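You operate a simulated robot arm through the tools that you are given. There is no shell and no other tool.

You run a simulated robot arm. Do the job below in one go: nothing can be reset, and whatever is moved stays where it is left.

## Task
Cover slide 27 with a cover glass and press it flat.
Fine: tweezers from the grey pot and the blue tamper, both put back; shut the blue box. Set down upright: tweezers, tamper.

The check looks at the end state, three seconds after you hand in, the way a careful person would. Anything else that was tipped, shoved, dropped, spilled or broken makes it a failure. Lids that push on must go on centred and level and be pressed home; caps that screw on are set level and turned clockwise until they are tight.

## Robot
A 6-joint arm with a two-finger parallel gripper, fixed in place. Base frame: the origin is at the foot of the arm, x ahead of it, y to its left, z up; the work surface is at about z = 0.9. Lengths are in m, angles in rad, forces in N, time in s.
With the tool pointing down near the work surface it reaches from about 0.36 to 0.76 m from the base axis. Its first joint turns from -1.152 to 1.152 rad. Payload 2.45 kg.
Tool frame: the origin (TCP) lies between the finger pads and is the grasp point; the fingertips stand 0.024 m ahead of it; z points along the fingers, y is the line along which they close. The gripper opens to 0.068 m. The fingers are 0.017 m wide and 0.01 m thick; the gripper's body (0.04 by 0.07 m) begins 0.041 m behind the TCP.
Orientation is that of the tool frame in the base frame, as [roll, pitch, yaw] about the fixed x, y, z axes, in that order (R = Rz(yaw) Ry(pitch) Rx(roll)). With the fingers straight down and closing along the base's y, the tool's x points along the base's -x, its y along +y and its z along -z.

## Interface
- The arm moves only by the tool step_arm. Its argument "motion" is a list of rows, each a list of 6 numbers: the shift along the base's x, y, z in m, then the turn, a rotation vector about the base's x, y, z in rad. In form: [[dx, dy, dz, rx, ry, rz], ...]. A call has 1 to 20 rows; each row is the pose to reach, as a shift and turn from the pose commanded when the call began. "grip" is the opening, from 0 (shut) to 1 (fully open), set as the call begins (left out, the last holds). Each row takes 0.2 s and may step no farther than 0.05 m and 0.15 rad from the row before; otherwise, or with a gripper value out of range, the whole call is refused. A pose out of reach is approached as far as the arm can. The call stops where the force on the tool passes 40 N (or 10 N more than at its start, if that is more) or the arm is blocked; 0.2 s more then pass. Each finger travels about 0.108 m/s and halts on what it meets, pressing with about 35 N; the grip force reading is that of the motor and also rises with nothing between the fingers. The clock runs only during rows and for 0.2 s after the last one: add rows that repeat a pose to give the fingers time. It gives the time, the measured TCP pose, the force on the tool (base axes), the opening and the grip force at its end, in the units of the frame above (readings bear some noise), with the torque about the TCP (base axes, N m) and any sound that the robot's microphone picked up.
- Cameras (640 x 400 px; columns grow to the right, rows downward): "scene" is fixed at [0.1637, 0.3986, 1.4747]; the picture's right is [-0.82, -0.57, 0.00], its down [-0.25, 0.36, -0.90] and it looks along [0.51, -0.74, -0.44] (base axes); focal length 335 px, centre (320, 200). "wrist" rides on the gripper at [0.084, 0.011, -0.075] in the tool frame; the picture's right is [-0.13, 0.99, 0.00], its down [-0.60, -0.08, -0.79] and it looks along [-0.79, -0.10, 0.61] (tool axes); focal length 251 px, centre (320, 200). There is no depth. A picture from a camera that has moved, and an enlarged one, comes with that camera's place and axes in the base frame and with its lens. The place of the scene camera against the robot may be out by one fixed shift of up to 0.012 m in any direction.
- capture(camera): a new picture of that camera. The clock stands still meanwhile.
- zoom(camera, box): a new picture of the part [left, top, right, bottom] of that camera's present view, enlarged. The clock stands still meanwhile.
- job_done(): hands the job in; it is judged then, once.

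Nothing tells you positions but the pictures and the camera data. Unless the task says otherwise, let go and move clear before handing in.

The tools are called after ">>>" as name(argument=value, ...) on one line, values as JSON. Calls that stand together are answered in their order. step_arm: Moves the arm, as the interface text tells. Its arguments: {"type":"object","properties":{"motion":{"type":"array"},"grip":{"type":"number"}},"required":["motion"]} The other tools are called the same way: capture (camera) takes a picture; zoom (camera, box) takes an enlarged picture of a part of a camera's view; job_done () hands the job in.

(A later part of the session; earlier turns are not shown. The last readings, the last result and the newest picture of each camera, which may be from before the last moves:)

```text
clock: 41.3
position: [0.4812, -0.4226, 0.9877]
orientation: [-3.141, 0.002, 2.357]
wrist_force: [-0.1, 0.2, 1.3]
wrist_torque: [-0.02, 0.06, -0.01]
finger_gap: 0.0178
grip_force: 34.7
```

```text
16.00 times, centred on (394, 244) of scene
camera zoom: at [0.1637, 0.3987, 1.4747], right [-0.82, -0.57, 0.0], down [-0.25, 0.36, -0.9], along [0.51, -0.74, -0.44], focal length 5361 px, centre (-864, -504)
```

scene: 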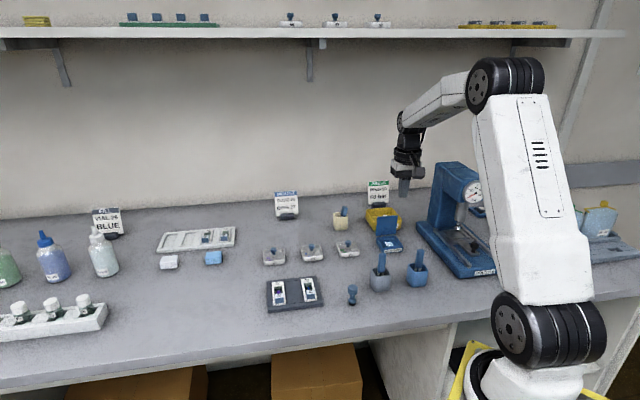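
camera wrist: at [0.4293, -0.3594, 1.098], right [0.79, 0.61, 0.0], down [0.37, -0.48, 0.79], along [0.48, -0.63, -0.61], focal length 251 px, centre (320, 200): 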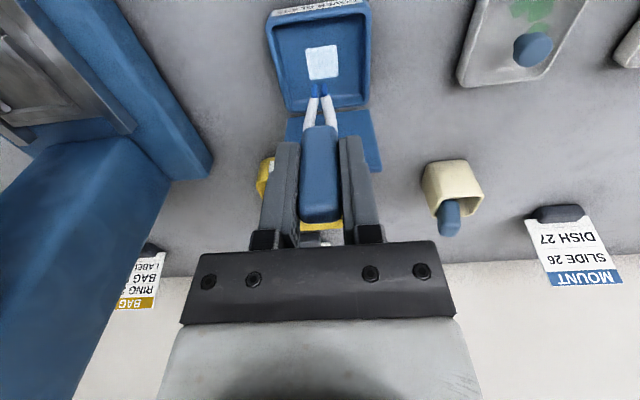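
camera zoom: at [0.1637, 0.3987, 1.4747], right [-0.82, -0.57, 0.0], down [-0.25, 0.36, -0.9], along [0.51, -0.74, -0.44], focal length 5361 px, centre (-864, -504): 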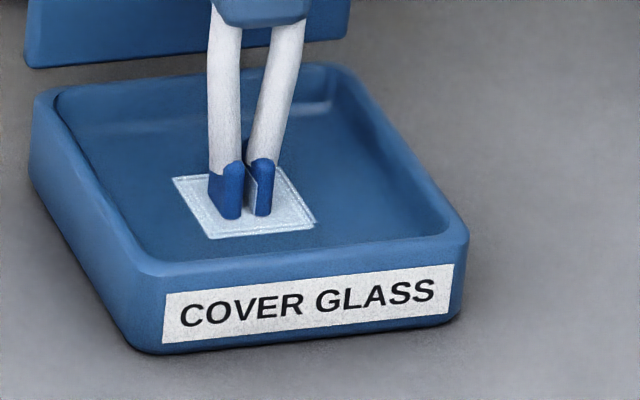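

Force reads slightly up (1.3 N). Half a millimetre more to confirm contact.

>>> step_arm(motion=[[0, 0, -0.0005, 0, 0, 0], [0, 0, -0.0005, 0, 0, 0]])

```text
clock: 41.9
position: [0.4801, -0.4225, 0.9882]
orientation: [3.141, 0.002, 2.358]
wrist_force: [-1.0, 1.3, 5.1]
wrist_torque: [0.03, 0.04, 0.0]
finger_gap: 0.0179
grip_force: 35.4
```

Contact confirmed at ~5 N. Now lift a little and see whether a glass comes with the tips.

>>> step_arm(motion=[[0, 0, 0.003, 0, 0, 0], [0, 0, 0.008, 0, 0, 0], [0, 0, 0.012, 0, 0, 0], [0, 0, 0.012, 0, 0, 0]])

>>> zoom(camera="wrist", box=[280, 60, 360, 140])

>>> zoom(camera="scene", box=[382, 232, 406, 256])

```text
clock: 42.9
position: [0.4801, -0.4233, 0.999]
orientation: [3.141, 0.0, 2.359]
wrist_force: [0.4, 0.7, -0.3]
wrist_torque: [-0.05, 0.01, 0.0]
finger_gap: 0.0179
grip_force: 34.8
```

```text
5.00 times, centred on (320, 100) of wrist
camera zoom: at [0.4305, -0.3557, 1.0726], right [0.79, 0.61, 0.0], down [0.37, -0.48, 0.79], along [0.48, -0.63, -0.61], focal length 1257 px, centre (320, 700)
```

zoom: 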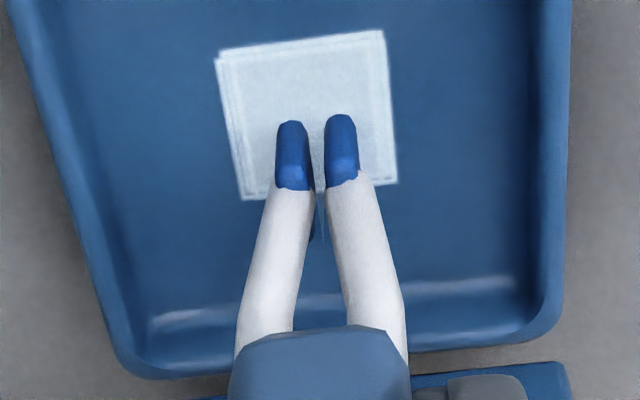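

```text
16.00 times, centred on (394, 244) of scene
camera zoom: at [0.1637, 0.3986, 1.4747], right [-0.82, -0.57, 0.0], down [-0.25, 0.36, -0.9], along [0.51, -0.74, -0.44], focal length 5361 px, centre (-864, -504)
```

zoom: 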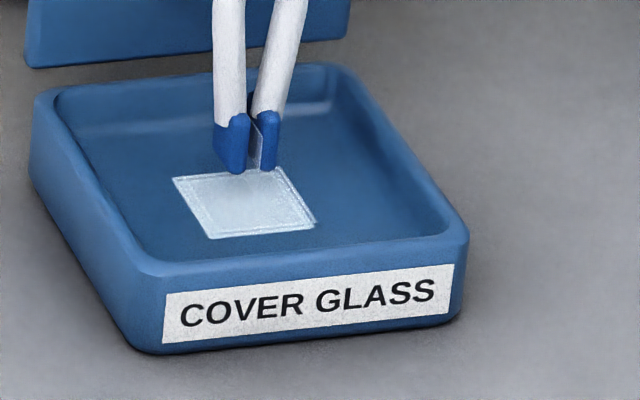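

It looks as if a thin pane may now be held between the tips, nearly edge-on. I'll lift higher and inspect from both cameras.

>>> step_arm(motion=[[0, 0, 0.02, 0, 0, 0], [0, 0, 0.045, 0, 0, 0], [0, 0, 0.07, 0, 0, 0], [0, 0, 0.09, 0, 0, 0], [0, 0, 0.09, 0, 0, 0]])

>>> zoom(camera="wrist", box=[280, 60, 360, 140])

>>> zoom(camera="scene", box=[380, 195, 410, 225])

>>> zoom(camera="scene", box=[360, 170, 430, 260])

```text
clock: 44.1
position: [0.4817, -0.423, 1.0877]
orientation: [-3.141, 0.0, 2.359]
wrist_force: [-0.7, -0.3, 0.0]
wrist_torque: [0.0, 0.01, -0.03]
finger_gap: 0.0179
grip_force: 35.5
```

```text
5.00 times, centred on (320, 100) of wrist
camera zoom: at [0.4307, -0.3569, 1.1627], right [0.79, 0.61, 0.0], down [0.37, -0.48, 0.79], along [0.48, -0.63, -0.61], focal length 1257 px, centre (320, 700)
```

zoom: 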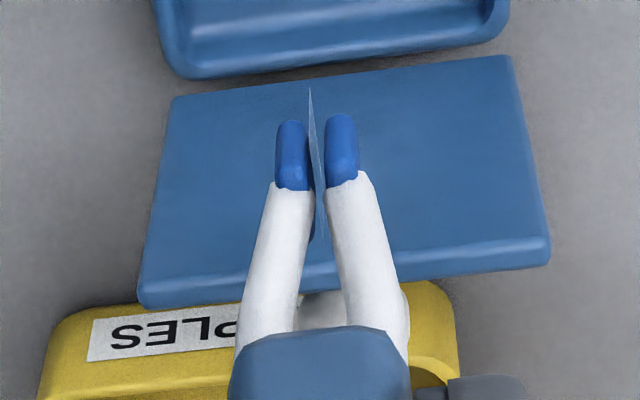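

```text
13.33 times, centred on (395, 210) of scene
camera zoom: at [0.1637, 0.3986, 1.4747], right [-0.82, -0.57, 0.0], down [-0.25, 0.36, -0.9], along [0.51, -0.74, -0.44], focal length 4467 px, centre (-680, 67)
```

zoom: 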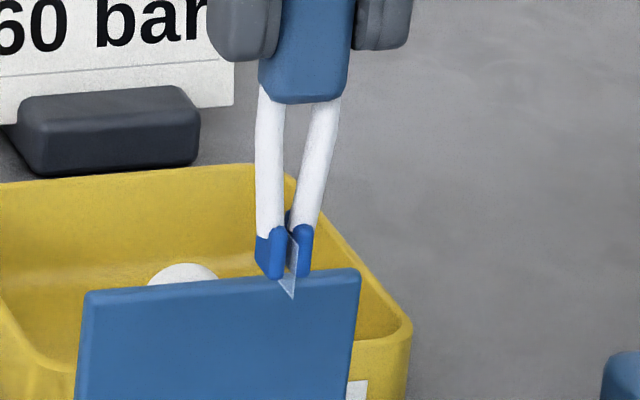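

```text
4.44 times, centred on (395, 215) of scene
camera zoom: at [0.1637, 0.3986, 1.4747], right [-0.82, -0.57, 0.0], down [-0.25, 0.36, -0.9], along [0.51, -0.74, -0.44], focal length 1489 px, centre (-13, 133)
```

zoom: 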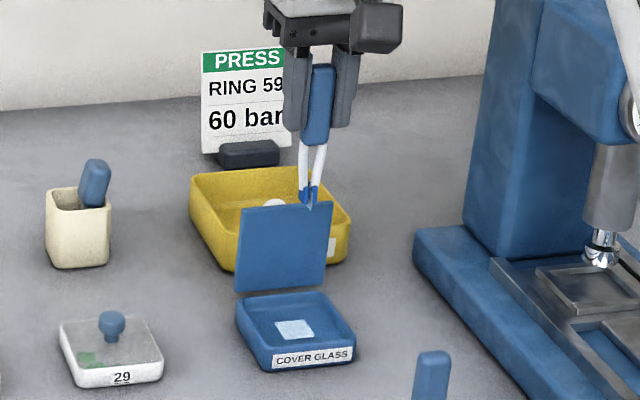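

A cover glass is held on edge between the tips (as with real tweezers). I'll zoom in as far as possible to see exactly how it sits.

>>> zoom(camera="scene", box=[384, 201, 404, 221])

>>> zoom(camera="wrist", box=[300, 70, 340, 112])

```text
16.00 times, centred on (394, 211) of scene
camera zoom: at [0.1637, 0.3986, 1.4747], right [-0.82, -0.57, 0.0], down [-0.25, 0.36, -0.9], along [0.51, -0.74, -0.44], focal length 5361 px, centre (-864, 24)
```

zoom: 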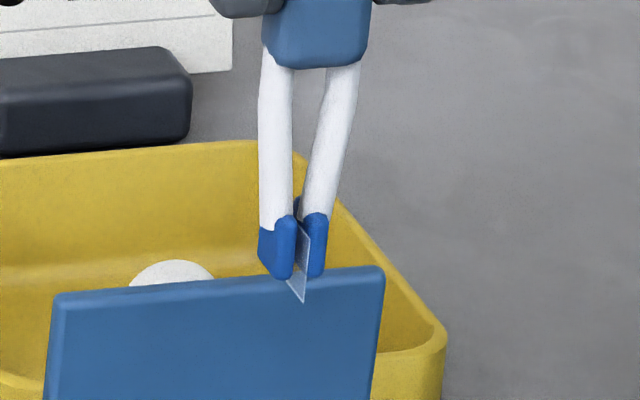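

```text
9.52 times, centred on (320, 91) of wrist
camera zoom: at [0.4307, -0.3569, 1.1627], right [0.79, 0.61, 0.0], down [0.37, -0.48, 0.79], along [0.48, -0.63, -0.61], focal length 2395 px, centre (320, 1238)
```

zoom: 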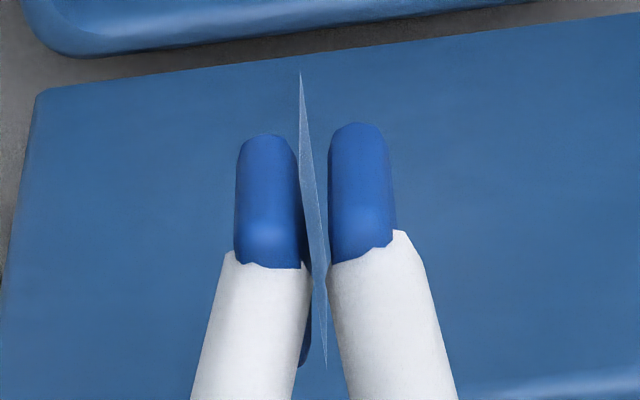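

The glass is held upright in the plane of the tips. Before deciding how to lay it, I'll carry it (high) to where the wrist camera can study slide 27's recess.

>>> step_arm(motion=[[0, 0.02, 0.01, 0, 0, 0], [-0.0005, 0.055, 0.02, 0, 0, 0], [-0.001, 0.095, 0.02, 0, 0, 0], [-0.0015, 0.135, 0.02, 0, 0, 0], [-0.002, 0.175, 0.02, 0, 0, 0], [-0.0025, 0.215, 0.02, 0, 0, 0], [-0.003, 0.255, 0.02, 0, 0, 0], [-0.0033, 0.29, 0.02, 0, 0, 0], [-0.0036, 0.31, 0.02, 0, 0, 0], [-0.0036, 0.316, 0.02, 0, 0, 0], [-0.0036, 0.316, 0.02, 0, 0, 0]])

>>> capture(camera="wrist")

```text
clock: 46.5
position: [0.4777, -0.108, 1.1085]
orientation: [-3.14, 0.001, 2.358]
wrist_force: [0.0, 0.3, 0.2]
wrist_torque: [0.0, 0.02, -0.03]
finger_gap: 0.018
grip_force: 34.9
```

```text
taken
camera wrist: at [0.4261, -0.0407, 1.1831], right [0.79, 0.61, 0.0], down [0.37, -0.48, 0.79], along [0.48, -0.63, -0.61], focal length 251 px, centre (320, 200)
```

wrist: 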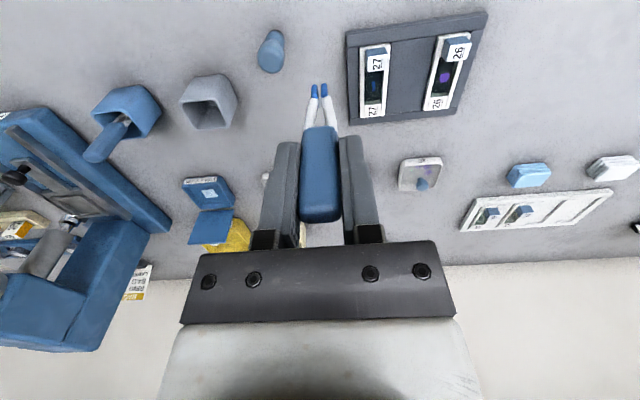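

Slide 27 is in clear view. Zooming in on its recess.

>>> zoom(camera="wrist", box=[344, 30, 424, 125])

>>> zoom(camera="wrist", box=[352, 36, 402, 124])

>>> zoom(camera="wrist", box=[356, 60, 396, 110])

>>> zoom(camera="wrist", box=[300, 70, 340, 110])

```text
4.21 times, centred on (384, 78) of wrist
camera zoom: at [0.4261, -0.0407, 1.1831], right [0.79, 0.61, 0.0], down [0.37, -0.48, 0.79], along [0.48, -0.63, -0.61], focal length 1059 px, centre (50, 716)
```

zoom: 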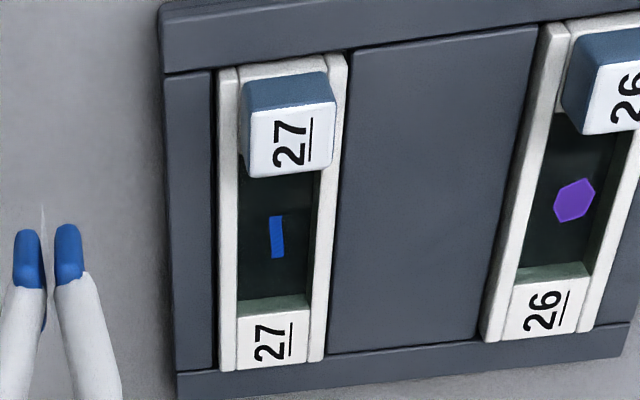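

```text
4.55 times, centred on (377, 80) of wrist
camera zoom: at [0.4261, -0.0407, 1.1831], right [0.79, 0.61, 0.0], down [0.37, -0.48, 0.79], along [0.48, -0.63, -0.61], focal length 1143 px, centre (61, 746)
```

zoom: 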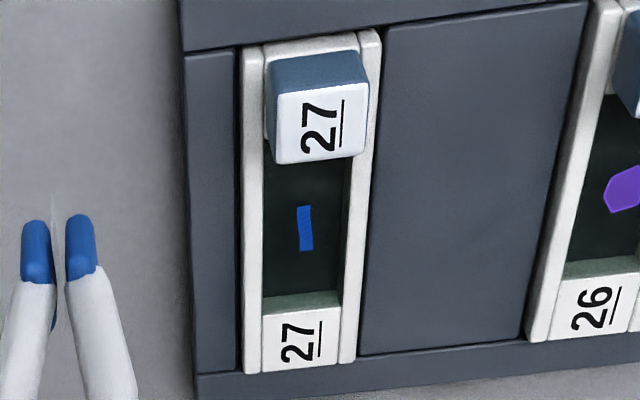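

```text
8.00 times, centred on (376, 85) of wrist
camera zoom: at [0.4261, -0.0407, 1.1831], right [0.79, 0.61, 0.0], down [0.37, -0.48, 0.79], along [0.48, -0.63, -0.61], focal length 2012 px, centre (-128, 1120)
```

zoom: 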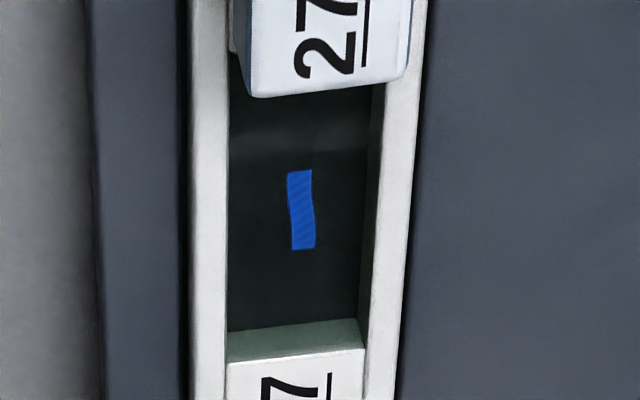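

```text
10.00 times, centred on (320, 90) of wrist
camera zoom: at [0.4261, -0.0407, 1.1831], right [0.79, 0.61, 0.0], down [0.37, -0.48, 0.79], along [0.48, -0.63, -0.61], focal length 2514 px, centre (320, 1300)
```

zoom: 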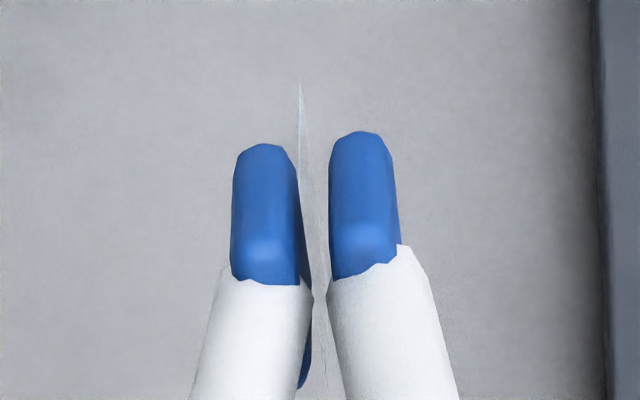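

The recess is roughly 20 mm wide and over 40 mm long, bounded by rails, the "27" pad at the back and the tall block at the front. I need accurate glass and recess sizes, so I'll take more zooms.

>>> zoom(camera="scene", box=[382, 232, 406, 256])

>>> zoom(camera="scene", box=[298, 275, 322, 305])

>>> zoom(camera="wrist", box=[356, 36, 396, 76])

```text
16.00 times, centred on (394, 244) of scene
camera zoom: at [0.1637, 0.3986, 1.4747], right [-0.82, -0.57, 0.0], down [-0.25, 0.36, -0.9], along [0.51, -0.74, -0.44], focal length 5361 px, centre (-864, -504)
```

zoom: 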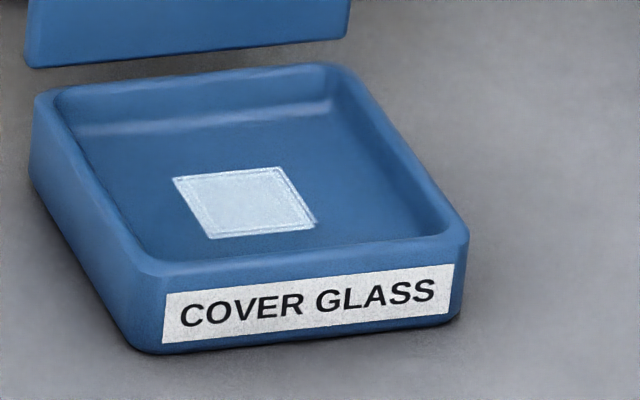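

```text
13.33 times, centred on (310, 290) of scene
camera zoom: at [0.1637, 0.3986, 1.4747], right [-0.82, -0.57, 0.0], down [-0.25, 0.36, -0.9], along [0.51, -0.74, -0.44], focal length 4467 px, centre (453, -1000)
```

zoom: 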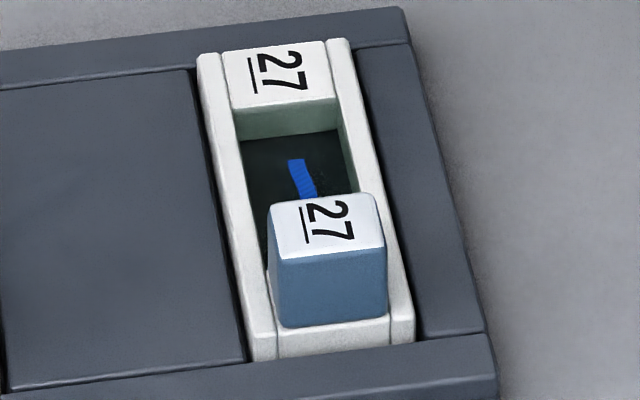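

```text
10.00 times, centred on (376, 56) of wrist
camera zoom: at [0.4261, -0.0407, 1.1831], right [0.79, 0.61, 0.0], down [0.37, -0.48, 0.79], along [0.48, -0.63, -0.61], focal length 2514 px, centre (-240, 1640)
```

zoom: 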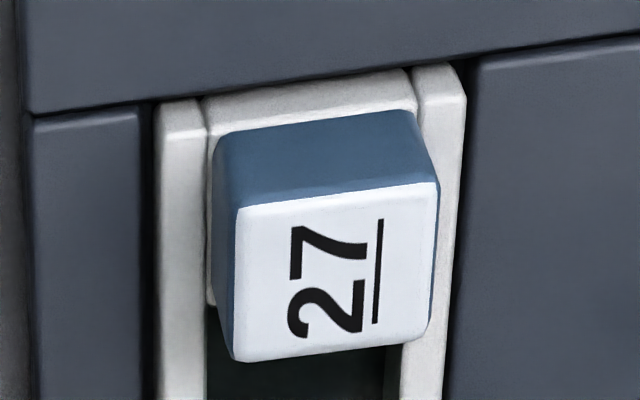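

I'll turn the tool about 80° in yaw so the scene camera sees the glass face-on; that shows its size and how it is held.

>>> step_arm(motion=[[0, 0, 0.005, 0, 0, 0.14], [0, 0, 0.01, 0, 0, 0.28], [0, 0, 0.01, 0, 0, 0.42], [0, 0, 0.01, 0, 0, 0.56], [0, 0, 0.01, 0, 0, 0.7], [0, 0, 0.01, 0, 0, 0.84], [0, 0, 0.01, 0, 0, 0.98], [0, 0, 0.01, 0, 0, 1.12], [0, 0, 0.01, 0, 0, 1.26], [0, 0, 0.01, 0, 0, 1.39], [0, 0, 0.01, 0, 0, 1.39]])

>>> capture(camera="scene")

>>> capture(camera="wrist")

```text
clock: 48.9
position: [0.4771, -0.1073, 1.119]
orientation: [-3.141, 0.0, -2.535]
wrist_force: [1.6, -0.1, -0.8]
wrist_torque: [0.0, 0.02, 0.0]
finger_gap: 0.0179
grip_force: 34.8
```

```text
taken
```

scene: 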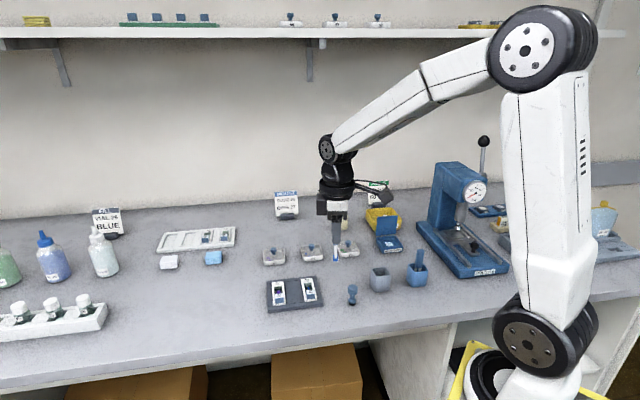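

```text
taken
camera wrist: at [0.403, -0.1463, 1.1931], right [-0.46, 0.89, 0.0], down [0.54, 0.28, 0.79], along [0.7, 0.37, -0.61], focal length 251 px, centre (320, 200)
```

wrist: 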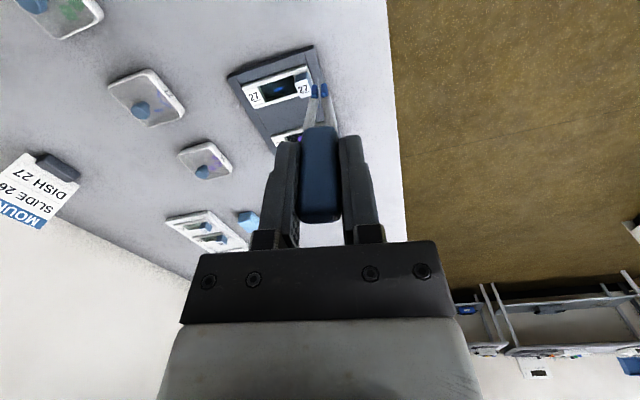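

Now zooming the scene camera on the tips to see the glass face-on.

>>> zoom(camera="scene", box=[320, 235, 352, 267])

>>> zoom(camera="wrist", box=[298, 70, 340, 112])

```text
12.50 times, centred on (336, 251) of scene
camera zoom: at [0.1637, 0.3986, 1.4747], right [-0.82, -0.57, 0.0], down [-0.25, 0.36, -0.9], along [0.51, -0.74, -0.44], focal length 4188 px, centre (120, -438)
```

zoom: 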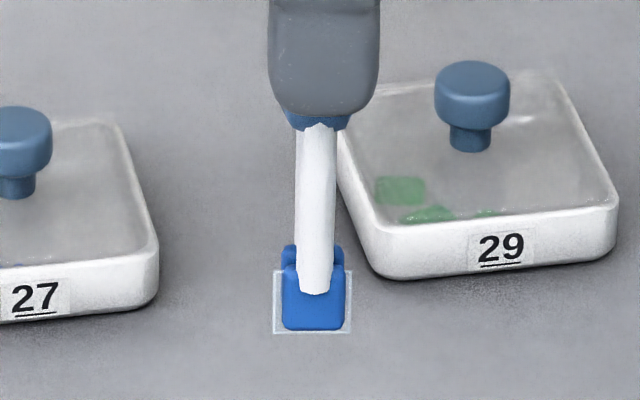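

```text
9.52 times, centred on (319, 91) of wrist
camera zoom: at [0.403, -0.1463, 1.1931], right [-0.46, 0.89, 0.0], down [0.54, 0.28, 0.79], along [0.7, 0.37, -0.61], focal length 2395 px, centre (330, 1238)
```

zoom: 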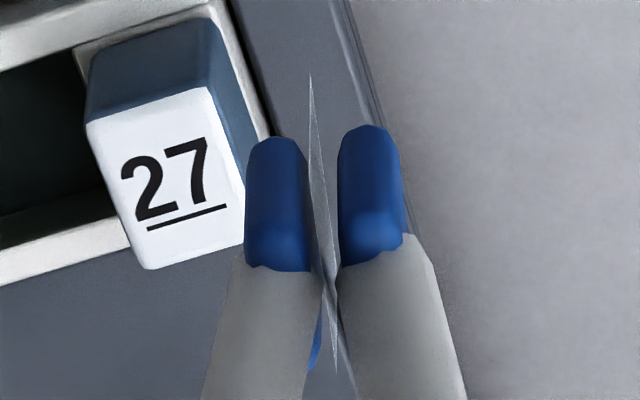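

The held pane is about 13 mm square, flush with the tip ends, and the recess (about 20 × 40 mm) takes it easily. I'll turn to yaw +45° so the camera views the recess from the side, and hover over the specimen of slide 27.

>>> step_arm(motion=[[0.02, -0.003, 0, 0, 0, 0.06], [0.045, -0.006, 0, 0, 0, 0.12], [0.07, -0.01, 0, 0, 0, 0.18], [0.0855, -0.013, 0, 0, 0, 0.181], [0.0855, -0.013, -0.025, 0, 0, 0.181], [0.0855, -0.013, -0.05, 0, 0, 0.181], [0.0855, -0.013, -0.06, 0, 0, 0.181], [0.0855, -0.013, -0.06, 0, 0, 0.181]])

>>> capture(camera="wrist")

>>> zoom(camera="wrist", box=[270, 20, 370, 120])

>>> zoom(camera="scene", box=[290, 250, 330, 310])

```text
clock: 50.7
position: [0.5637, -0.1202, 1.0584]
orientation: [3.141, 0.0, -2.356]
wrist_force: [-0.3, 0.4, -0.2]
wrist_torque: [-0.02, -0.04, 0.03]
finger_gap: 0.018
grip_force: 35.0
```

```text
taken
camera wrist: at [0.4974, -0.1717, 1.1327], right [-0.61, 0.79, 0.0], down [0.48, 0.37, 0.79], along [0.63, 0.48, -0.61], focal length 251 px, centre (320, 200)
```

wrist: 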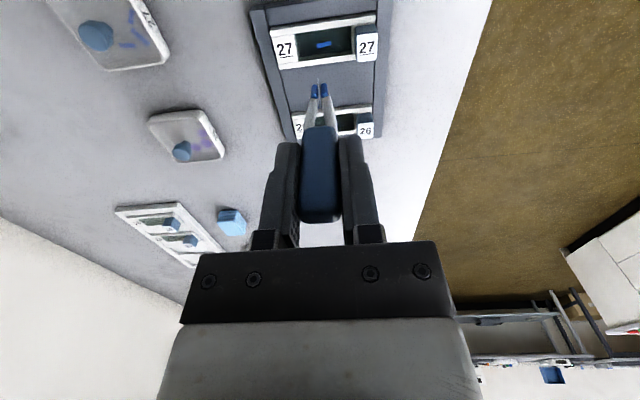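

```text
4.00 times, centred on (320, 70) of wrist
camera zoom: at [0.4974, -0.1717, 1.1327], right [-0.61, 0.79, 0.0], down [0.48, 0.37, 0.79], along [0.63, 0.48, -0.61], focal length 1006 px, centre (320, 720)
```

zoom: 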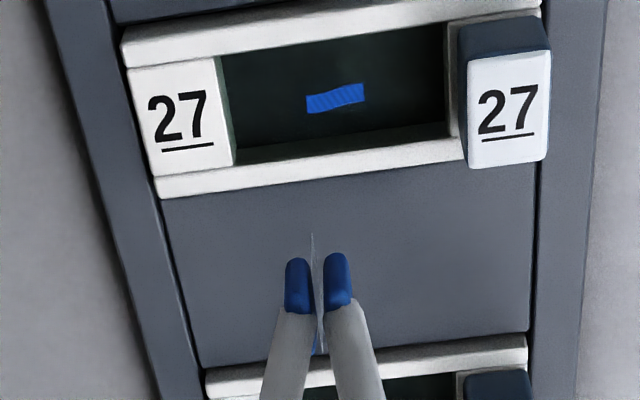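

```text
6.67 times, centred on (310, 280) of scene
camera zoom: at [0.1637, 0.3986, 1.4747], right [-0.82, -0.57, 0.0], down [-0.25, 0.36, -0.9], along [0.51, -0.74, -0.44], focal length 2234 px, centre (387, -333)
```

zoom: 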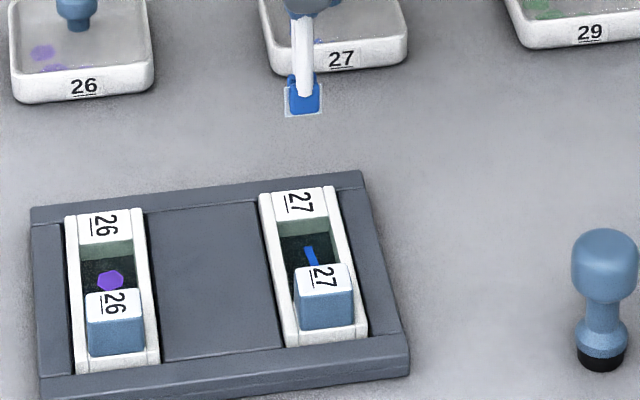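

The recess spans v≈0.459–0.503, e≈0.303–0.324; the specimen lies at its centre. I'll shift 3 mm toward the front and lower until the tips are just above the rails.

>>> step_arm(motion=[[-0.0021, 0.0021, -0.015, 0, 0, 0], [-0.0021, 0.0021, -0.03, 0, 0, 0], [-0.0021, 0.0021, -0.045, 0, 0, 0], [-0.0021, 0.0021, -0.055, 0, 0, 0], [-0.0021, 0.0021, -0.055, 0, 0, 0]])

>>> zoom(camera="wrist", box=[270, 40, 370, 140])

>>> zoom(camera="scene", box=[292, 258, 328, 308])

```text
clock: 51.9
position: [0.56, -0.1175, 1.0047]
orientation: [3.142, 0.0, -2.355]
wrist_force: [-1.0, 0.5, 0.2]
wrist_torque: [-0.03, -0.01, 0.02]
finger_gap: 0.0182
grip_force: 34.7
```

```text
4.00 times, centred on (320, 90) of wrist
camera zoom: at [0.4953, -0.1696, 1.0781], right [-0.61, 0.79, 0.0], down [0.48, 0.37, 0.79], along [0.63, 0.48, -0.61], focal length 1006 px, centre (320, 640)
```

zoom: 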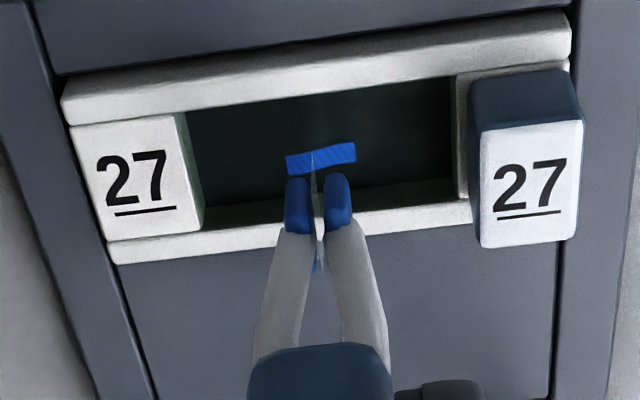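

```text
8.00 times, centred on (310, 283) of scene
camera zoom: at [0.1637, 0.3986, 1.4747], right [-0.82, -0.57, 0.0], down [-0.25, 0.36, -0.9], along [0.51, -0.74, -0.44], focal length 2680 px, centre (400, -464)
```

zoom: 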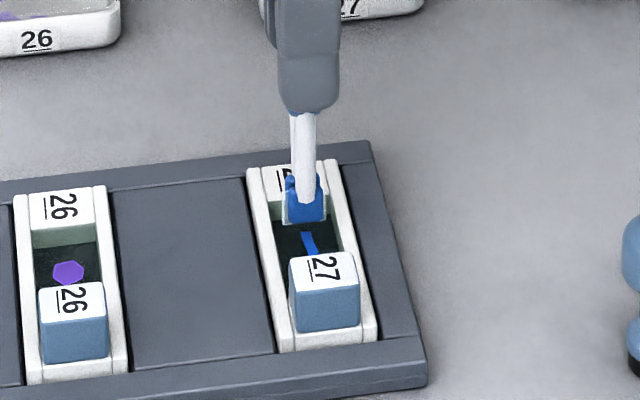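

Alignment over the specimen looks good. Lowering into the recess in small steps with force checks.

>>> step_arm(motion=[[0, 0, -0.004, 0, 0, 0], [0, 0, -0.008, 0, 0, 0], [0, 0, -0.008, 0, 0, 0]])

>>> zoom(camera="wrist", box=[280, 50, 360, 130])

```text
clock: 52.7
position: [0.5616, -0.1175, 0.996]
orientation: [3.142, 0.0, -2.354]
wrist_force: [0.6, 0.1, -0.8]
wrist_torque: [-0.03, 0.0, 0.01]
finger_gap: 0.0179
grip_force: 35.0
```

```text
5.00 times, centred on (320, 90) of wrist
camera zoom: at [0.4952, -0.1699, 1.0703], right [-0.61, 0.79, 0.0], down [0.48, 0.37, 0.79], along [0.63, 0.48, -0.61], focal length 1257 px, centre (320, 750)
```

zoom: 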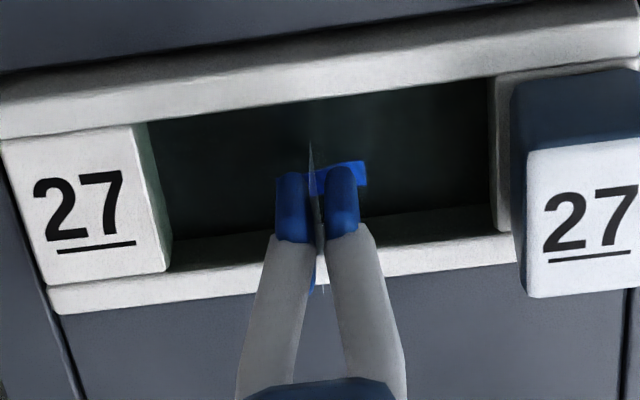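

Glass still held, no contact. Lowering further by small increments.

>>> step_arm(motion=[[0, 0, -0.001, 0, 0, 0], [0, 0, -0.002, 0, 0, 0], [0, 0, -0.002, 0, 0, 0]])

>>> step_arm(motion=[[0, 0, -0.0005, 0, 0, 0], [0, 0, -0.001, 0, 0, 0], [0, 0, -0.001, 0, 0, 0]])

>>> zoom(camera="wrist", box=[280, 50, 360, 130])

```text
clock: 53.5
position: [0.5601, -0.1173, 0.9935]
orientation: [3.141, -0.001, -2.353]
wrist_force: [-0.1, -0.5, 0.4]
wrist_torque: [0.01, 0.0, 0.0]
finger_gap: 0.0183
grip_force: 34.7
```

```text
clock: 54.3
position: [0.5608, -0.118, 0.9921]
orientation: [-3.141, 0.002, -2.354]
wrist_force: [-0.4, -0.4, 0.6]
wrist_torque: [0.0, 0.01, 0.0]
finger_gap: 0.018
grip_force: 35.1
```

```text
5.00 times, centred on (320, 90) of wrist
camera zoom: at [0.4948, -0.1694, 1.0666], right [-0.61, 0.79, 0.0], down [0.48, 0.37, 0.79], along [0.63, 0.48, -0.61], focal length 1257 px, centre (320, 750)
```

zoom: 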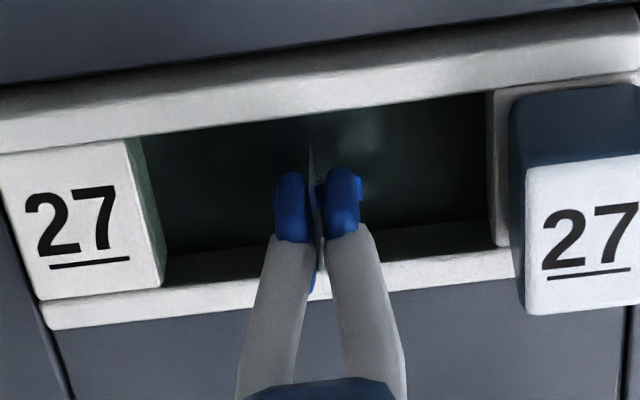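

Roughly 4 mm to go. Continuing down.

>>> step_arm(motion=[[0, 0, -0.001, 0, 0, 0], [0, 0, -0.002, 0, 0, 0], [0, 0, -0.002, 0, 0, 0]])

>>> step_arm(motion=[[0, 0, -0.0005, 0, 0, 0], [0, 0, -0.001, 0, 0, 0], [0, 0, -0.001, 0, 0, 0]])

>>> zoom(camera="wrist", box=[280, 50, 360, 130])

```text
clock: 55.1
position: [0.5616, -0.1176, 0.9925]
orientation: [3.141, 0.0, -2.355]
wrist_force: [-2.6, -0.1, 14.3]
wrist_torque: [0.01, 0.13, -0.01]
finger_gap: 0.0177
grip_force: 35.3
```

```text
clock: 55.9
position: [0.5624, -0.1192, 0.9913]
orientation: [-3.138, 0.003, -2.356]
wrist_force: [-0.3, 2.0, 30.0]
wrist_torque: [0.12, 0.11, 0.02]
finger_gap: 0.0182
grip_force: 34.9
```

```text
5.00 times, centred on (320, 90) of wrist
camera zoom: at [0.4955, -0.1699, 1.0652], right [-0.61, 0.79, 0.0], down [0.48, 0.37, 0.8], along [0.63, 0.48, -0.61], focal length 1257 px, centre (320, 750)
```

zoom: 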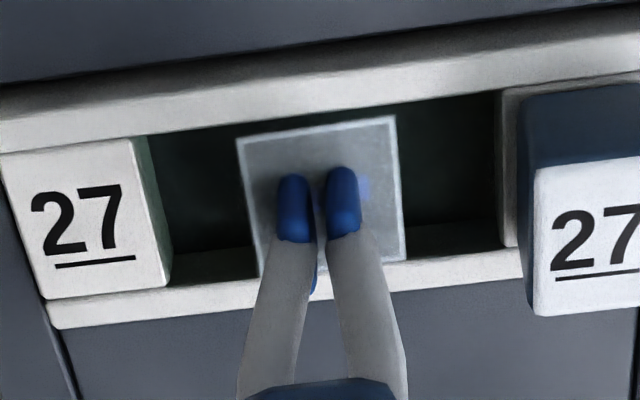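

The glass has let go and lies flat in the recess. I'll raise the tweezers straight up and inspect.

>>> step_arm(motion=[[0, 0, 0.003, 0, 0, 0], [0, 0, 0.01, 0, 0, 0], [0, 0, 0.025, 0, 0, 0], [0, 0, 0.05, 0, 0, 0], [0, 0, 0.07, 0, 0, 0], [0, 0, 0.07, 0, 0, 0]])

>>> zoom(camera="wrist", box=[265, 10, 375, 110])

>>> zoom(camera="scene", box=[298, 275, 322, 305])

>>> zoom(camera="scene", box=[290, 225, 335, 285])

```text
clock: 57.3
position: [0.5609, -0.1176, 1.0597]
orientation: [-3.141, 0.0, -2.354]
wrist_force: [0.0, 0.7, -0.7]
wrist_torque: [-0.01, 0.01, -0.03]
finger_gap: 0.0179
grip_force: 34.9
```

```text
4.00 times, centred on (320, 60) of wrist
camera zoom: at [0.4946, -0.1696, 1.1351], right [-0.61, 0.79, 0.0], down [0.48, 0.37, 0.79], along [0.63, 0.48, -0.61], focal length 1006 px, centre (320, 760)
```

zoom: 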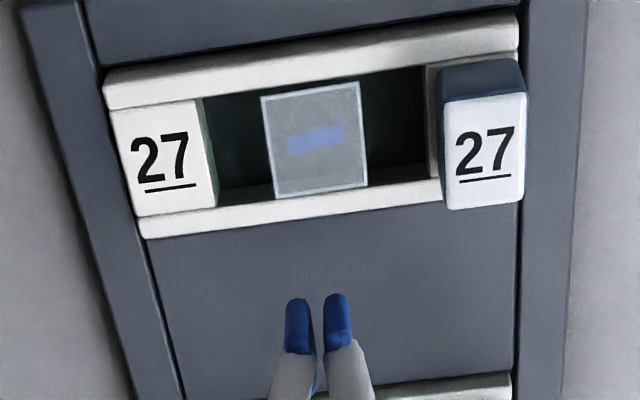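

```text
13.33 times, centred on (310, 290) of scene
camera zoom: at [0.1637, 0.3986, 1.4747], right [-0.82, -0.57, 0.0], down [-0.25, 0.36, -0.9], along [0.51, -0.74, -0.44], focal length 4467 px, centre (453, -1000)
```

zoom: 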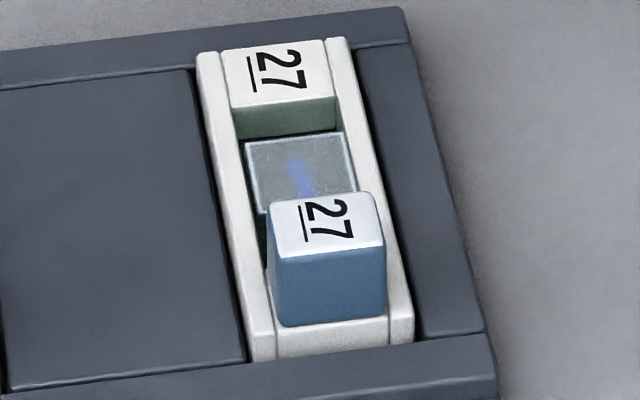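

```text
6.67 times, centred on (312, 255) of scene
camera zoom: at [0.1637, 0.3986, 1.4747], right [-0.82, -0.57, 0.0], down [-0.25, 0.36, -0.9], along [0.51, -0.74, -0.44], focal length 2234 px, centre (370, -167)
```

zoom: 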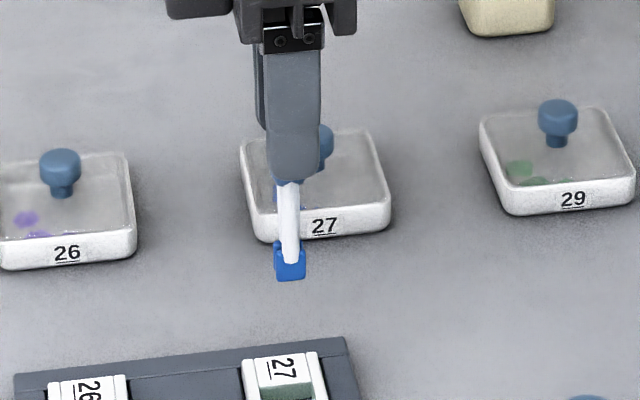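

The cover glass now lies flat in slide 27's recess over the specimen. Next I return the tweezers to the grey pot: raise, turn back to yaw -45°, and move over the pot.

>>> step_arm(motion=[[0, 0, 0.03, 0, 0, 0], [-0.003, -0.003, 0.05, 0, 0, -0.14], [-0.015, -0.013, 0.06, 0, 0, -0.28], [-0.03, -0.026, 0.06, 0, 0, -0.42], [-0.045, -0.04, 0.06, 0, 0, -0.56], [-0.06, -0.054, 0.06, 0, 0, -0.7], [-0.075, -0.068, 0.06, 0, 0, -0.84], [-0.09, -0.082, 0.06, 0, 0, -0.98], [-0.105, -0.096, 0.06, 0, 0, -1.12], [-0.12, -0.109, 0.06, 0, 0, -1.26], [-0.13, -0.117, 0.06, 0, 0, -1.4], [-0.136, -0.1225, 0.06, 0, 0, -1.52], [-0.136, -0.1225, 0.06, 0, 0, -1.571], [-0.136, -0.1225, 0.06, 0, 0, -1.571]])

>>> capture(camera="wrist")

>>> zoom(camera="wrist", box=[270, 0, 370, 110])

>>> zoom(camera="scene", box=[345, 195, 425, 295])

```text
clock: 60.3
position: [0.4242, -0.2402, 1.1206]
orientation: [-3.141, 0.001, 2.356]
wrist_force: [-0.2, 0.0, -0.5]
wrist_torque: [-0.01, -0.01, -0.05]
finger_gap: 0.0181
grip_force: 35.0
```

```text
taken
camera wrist: at [0.3743, -0.1732, 1.1945], right [0.79, 0.61, 0.0], down [0.37, -0.48, 0.79], along [0.48, -0.63, -0.61], focal length 251 px, centre (320, 200)
```

wrist: 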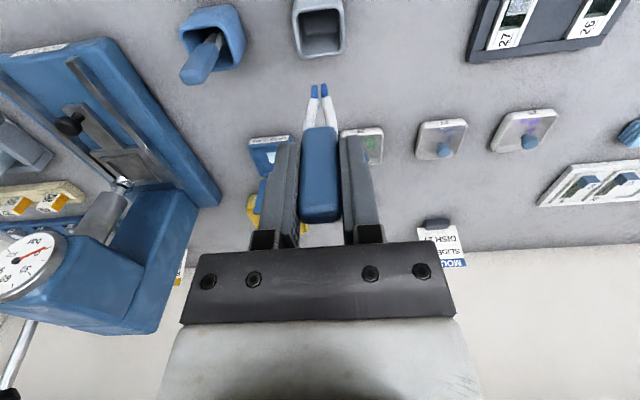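

```text
3.64 times, centred on (320, 55) of wrist
camera zoom: at [0.3743, -0.1732, 1.1945], right [0.79, 0.61, 0.0], down [0.37, -0.48, 0.79], along [0.48, -0.63, -0.61], focal length 914 px, centre (320, 727)
```

zoom: 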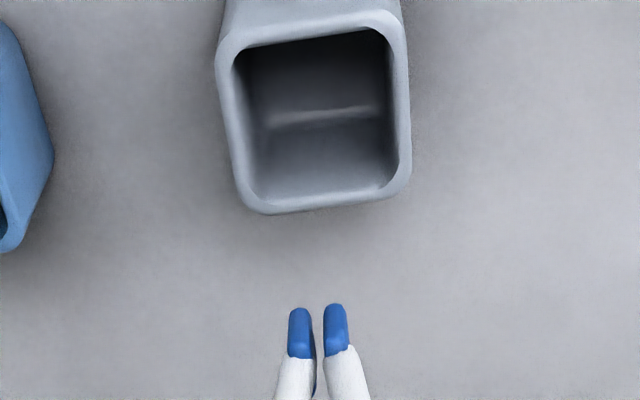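

```text
4.00 times, centred on (385, 245) of scene
camera zoom: at [0.1637, 0.3986, 1.4747], right [-0.82, -0.57, 0.0], down [-0.25, 0.36, -0.9], along [0.51, -0.74, -0.44], focal length 1340 px, centre (60, 20)
```

zoom: 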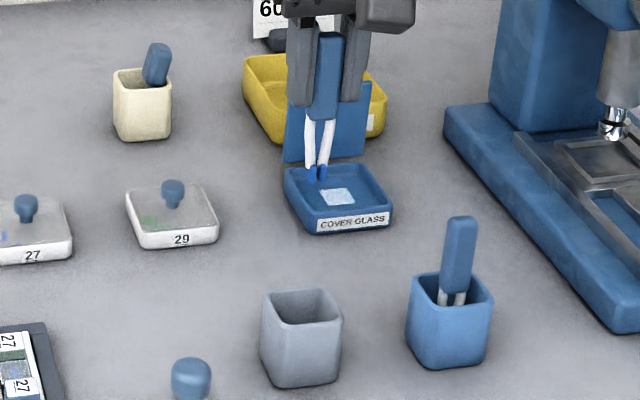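

Positioned exactly over the pot centre. Lowering the tweezers in, then checking for floor contact in small steps.

>>> step_arm(motion=[[0, 0, -0.03, 0, 0, 0], [0, 0, -0.06, 0, 0, 0], [0, 0, -0.09, 0, 0, 0], [0, 0, -0.115, 0, 0, 0], [0, 0, -0.13, 0, 0, 0], [0, 0, -0.13, 0, 0, 0]])

>>> zoom(camera="scene", box=[355, 235, 415, 295])

```text
clock: 61.7
position: [0.4253, -0.2396, 0.9896]
orientation: [3.141, 0.003, 2.357]
wrist_force: [-0.5, -0.1, 0.9]
wrist_torque: [-0.01, 0.01, -0.02]
finger_gap: 0.0179
grip_force: 34.8
```

```text
6.67 times, centred on (385, 265) of scene
camera zoom: at [0.1637, 0.3986, 1.4747], right [-0.82, -0.57, 0.0], down [-0.25, 0.36, -0.9], along [0.51, -0.74, -0.44], focal length 2234 px, centre (-113, -233)
```

zoom: 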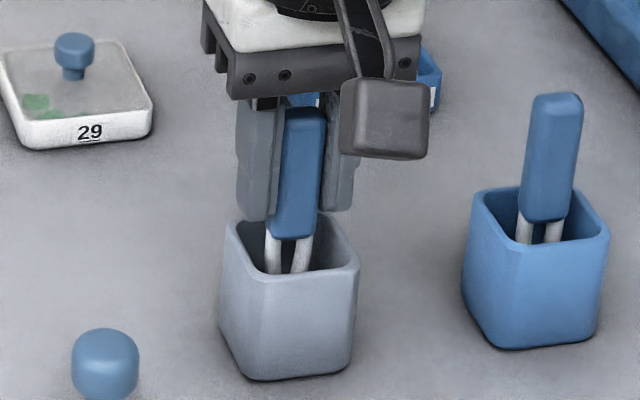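

Tips are inside the pot, a few millimetres from the floor. Continuing.

>>> step_arm(motion=[[0, 0, -0.002, 0, 0, 0], [0, 0, -0.004, 0, 0, 0], [0, 0, -0.004, 0, 0, 0]])

```text
clock: 62.5
position: [0.4251, -0.2408, 0.9855]
orientation: [3.141, 0.0, 2.358]
wrist_force: [-0.1, -0.2, -0.3]
wrist_torque: [0.01, 0.04, 0.01]
finger_gap: 0.0183
grip_force: 35.4
```

>>> step_arm(motion=[[0, 0, -0.0008, 0, 0, 0], [0, 0, -0.0015, 0, 0, 0], [0, 0, -0.0015, 0, 0, 0]])

```text
clock: 63.3
position: [0.4257, -0.2401, 0.985]
orientation: [-3.14, 0.001, 2.358]
wrist_force: [0.2, -0.2, -0.3]
wrist_torque: [0.02, 0.01, -0.04]
finger_gap: 0.018
grip_force: 35.5
```

No floor contact yet; continuing in 1 mm steps.

>>> step_arm(motion=[[0, 0, -0.0005, 0, 0, 0], [0, 0, -0.001, 0, 0, 0], [0, 0, -0.001, 0, 0, 0]])

>>> zoom(camera="scene", box=[355, 235, 415, 295])

```text
clock: 64.1
position: [0.4259, -0.2415, 0.9835]
orientation: [3.141, 0.001, 2.358]
wrist_force: [0.4, 0.5, -0.2]
wrist_torque: [0.04, 0.03, -0.02]
finger_gap: 0.0181
grip_force: 35.4
```

```text
6.67 times, centred on (385, 265) of scene
camera zoom: at [0.1637, 0.3986, 1.4747], right [-0.82, -0.57, 0.0], down [-0.25, 0.36, -0.9], along [0.51, -0.74, -0.44], focal length 2234 px, centre (-113, -233)
```

zoom: 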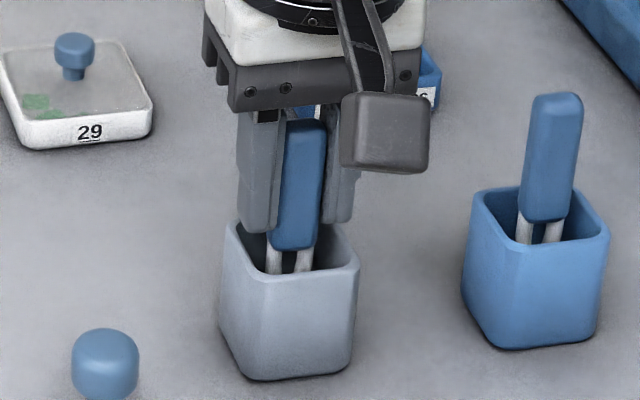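

Almost at the original depth. Half a millimetre more steps.

>>> step_arm(motion=[[0, 0, -0.0007, 0, 0, 0], [0, 0, -0.0007, 0, 0, 0]])

```text
clock: 64.7
position: [0.4258, -0.2403, 0.984]
orientation: [-3.141, 0.003, 2.358]
wrist_force: [-3.1, 0.5, 9.8]
wrist_torque: [0.08, 0.22, -0.01]
finger_gap: 0.018
grip_force: 34.5
```

Floor contact felt. Easing off slightly and opening the fingers gently.

>>> step_arm(motion=[[0, 0, 0.0004, 0, 0, 0], [0, 0, 0.0004, 0, 0, 0]])

>>> step_arm(motion=[[0, 0, 0, 0, 0, 0], [0, 0, 0, 0, 0, 0]], grip=0.35)

>>> zoom(camera="scene", box=[355, 235, 415, 295])

>>> zoom(camera="wrist", box=[240, 40, 400, 240])

```text
clock: 65.3
position: [0.4261, -0.2417, 0.9835]
orientation: [3.142, 0.004, 2.357]
wrist_force: [-0.9, -0.5, 9.4]
wrist_torque: [-0.04, 0.0, 0.02]
finger_gap: 0.0183
grip_force: 34.8
```

```text
clock: 65.9
position: [0.4255, -0.2407, 0.9833]
orientation: [-3.14, 0.0, 2.359]
wrist_force: [0.3, -0.1, 0.2]
wrist_torque: [0.01, 0.03, -0.03]
finger_gap: 0.0238
grip_force: 0.0
```

```text
6.67 times, centred on (385, 265) of scene
camera zoom: at [0.1637, 0.3986, 1.4747], right [-0.82, -0.57, 0.0], down [-0.25, 0.36, -0.9], along [0.51, -0.74, -0.44], focal length 2234 px, centre (-113, -233)
```

zoom: 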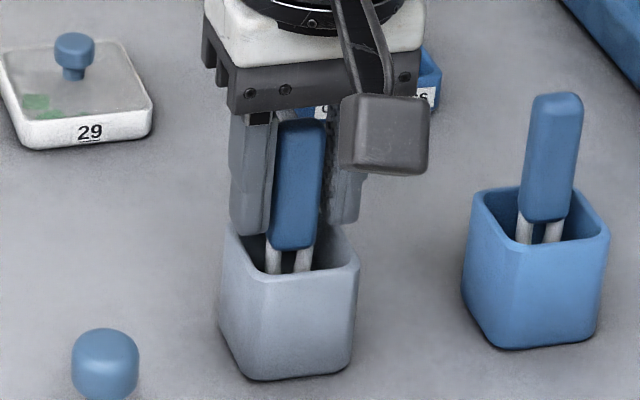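

```text
2.00 times, centred on (320, 140) of wrist
camera zoom: at [0.3743, -0.1733, 1.0571], right [0.79, 0.61, 0.0], down [0.37, -0.48, 0.79], along [0.48, -0.63, -0.61], focal length 503 px, centre (320, 320)
```

zoom: 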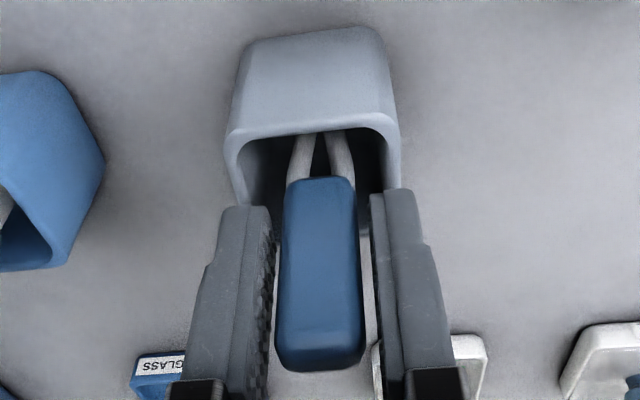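

Tweezers stand on their own. Opening wider, then lifting straight up.

>>> step_arm(motion=[[0, 0, 0, 0, 0, 0], [0, 0, 0, 0, 0, 0]], grip=0.62)

>>> step_arm(motion=[[0, 0, 0.01, 0, 0, 0], [0, 0, 0.03, 0, 0, 0], [0, 0, 0.06, 0, 0, 0], [0, 0, 0.09, 0, 0, 0], [0, 0, 0.12, 0, 0, 0], [0, 0, 0.12, 0, 0, 0]])

>>> zoom(camera="scene", box=[340, 225, 430, 310])

>>> capture(camera="wrist")

```text
clock: 66.5
position: [0.4259, -0.2397, 0.983]
orientation: [3.141, 0.001, 2.358]
wrist_force: [0.3, -0.6, 0.1]
wrist_torque: [-0.01, -0.02, 0.01]
finger_gap: 0.0421
grip_force: 0.0
```

```text
clock: 67.9
position: [0.4251, -0.2399, 1.1031]
orientation: [3.141, -0.001, 2.357]
wrist_force: [0.5, 0.3, 0.5]
wrist_torque: [-0.03, -0.02, 0.01]
finger_gap: 0.0424
grip_force: 0.0
```

```text
4.71 times, centred on (385, 268) of scene
camera zoom: at [0.1637, 0.3986, 1.4747], right [-0.82, -0.57, 0.0], down [-0.25, 0.36, -0.9], along [0.51, -0.74, -0.44], focal length 1577 px, centre (14, -118)
```

zoom: 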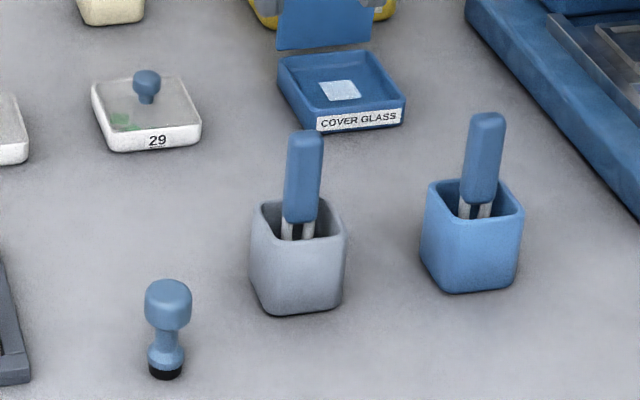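

```text
taken
camera wrist: at [0.3742, -0.1723, 1.1779], right [0.79, 0.61, 0.0], down [0.37, -0.48, 0.79], along [0.48, -0.63, -0.61], focal length 251 px, centre (320, 200)
```

wrist: 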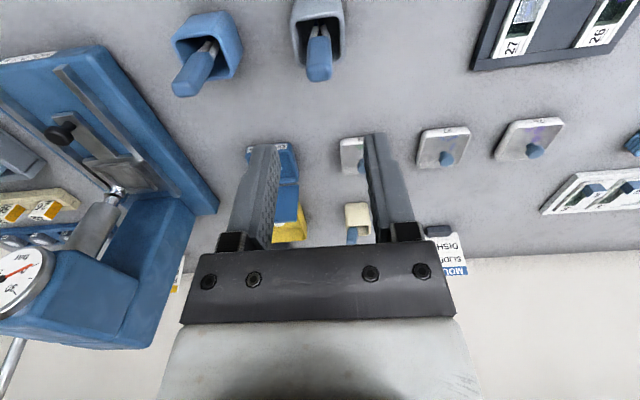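

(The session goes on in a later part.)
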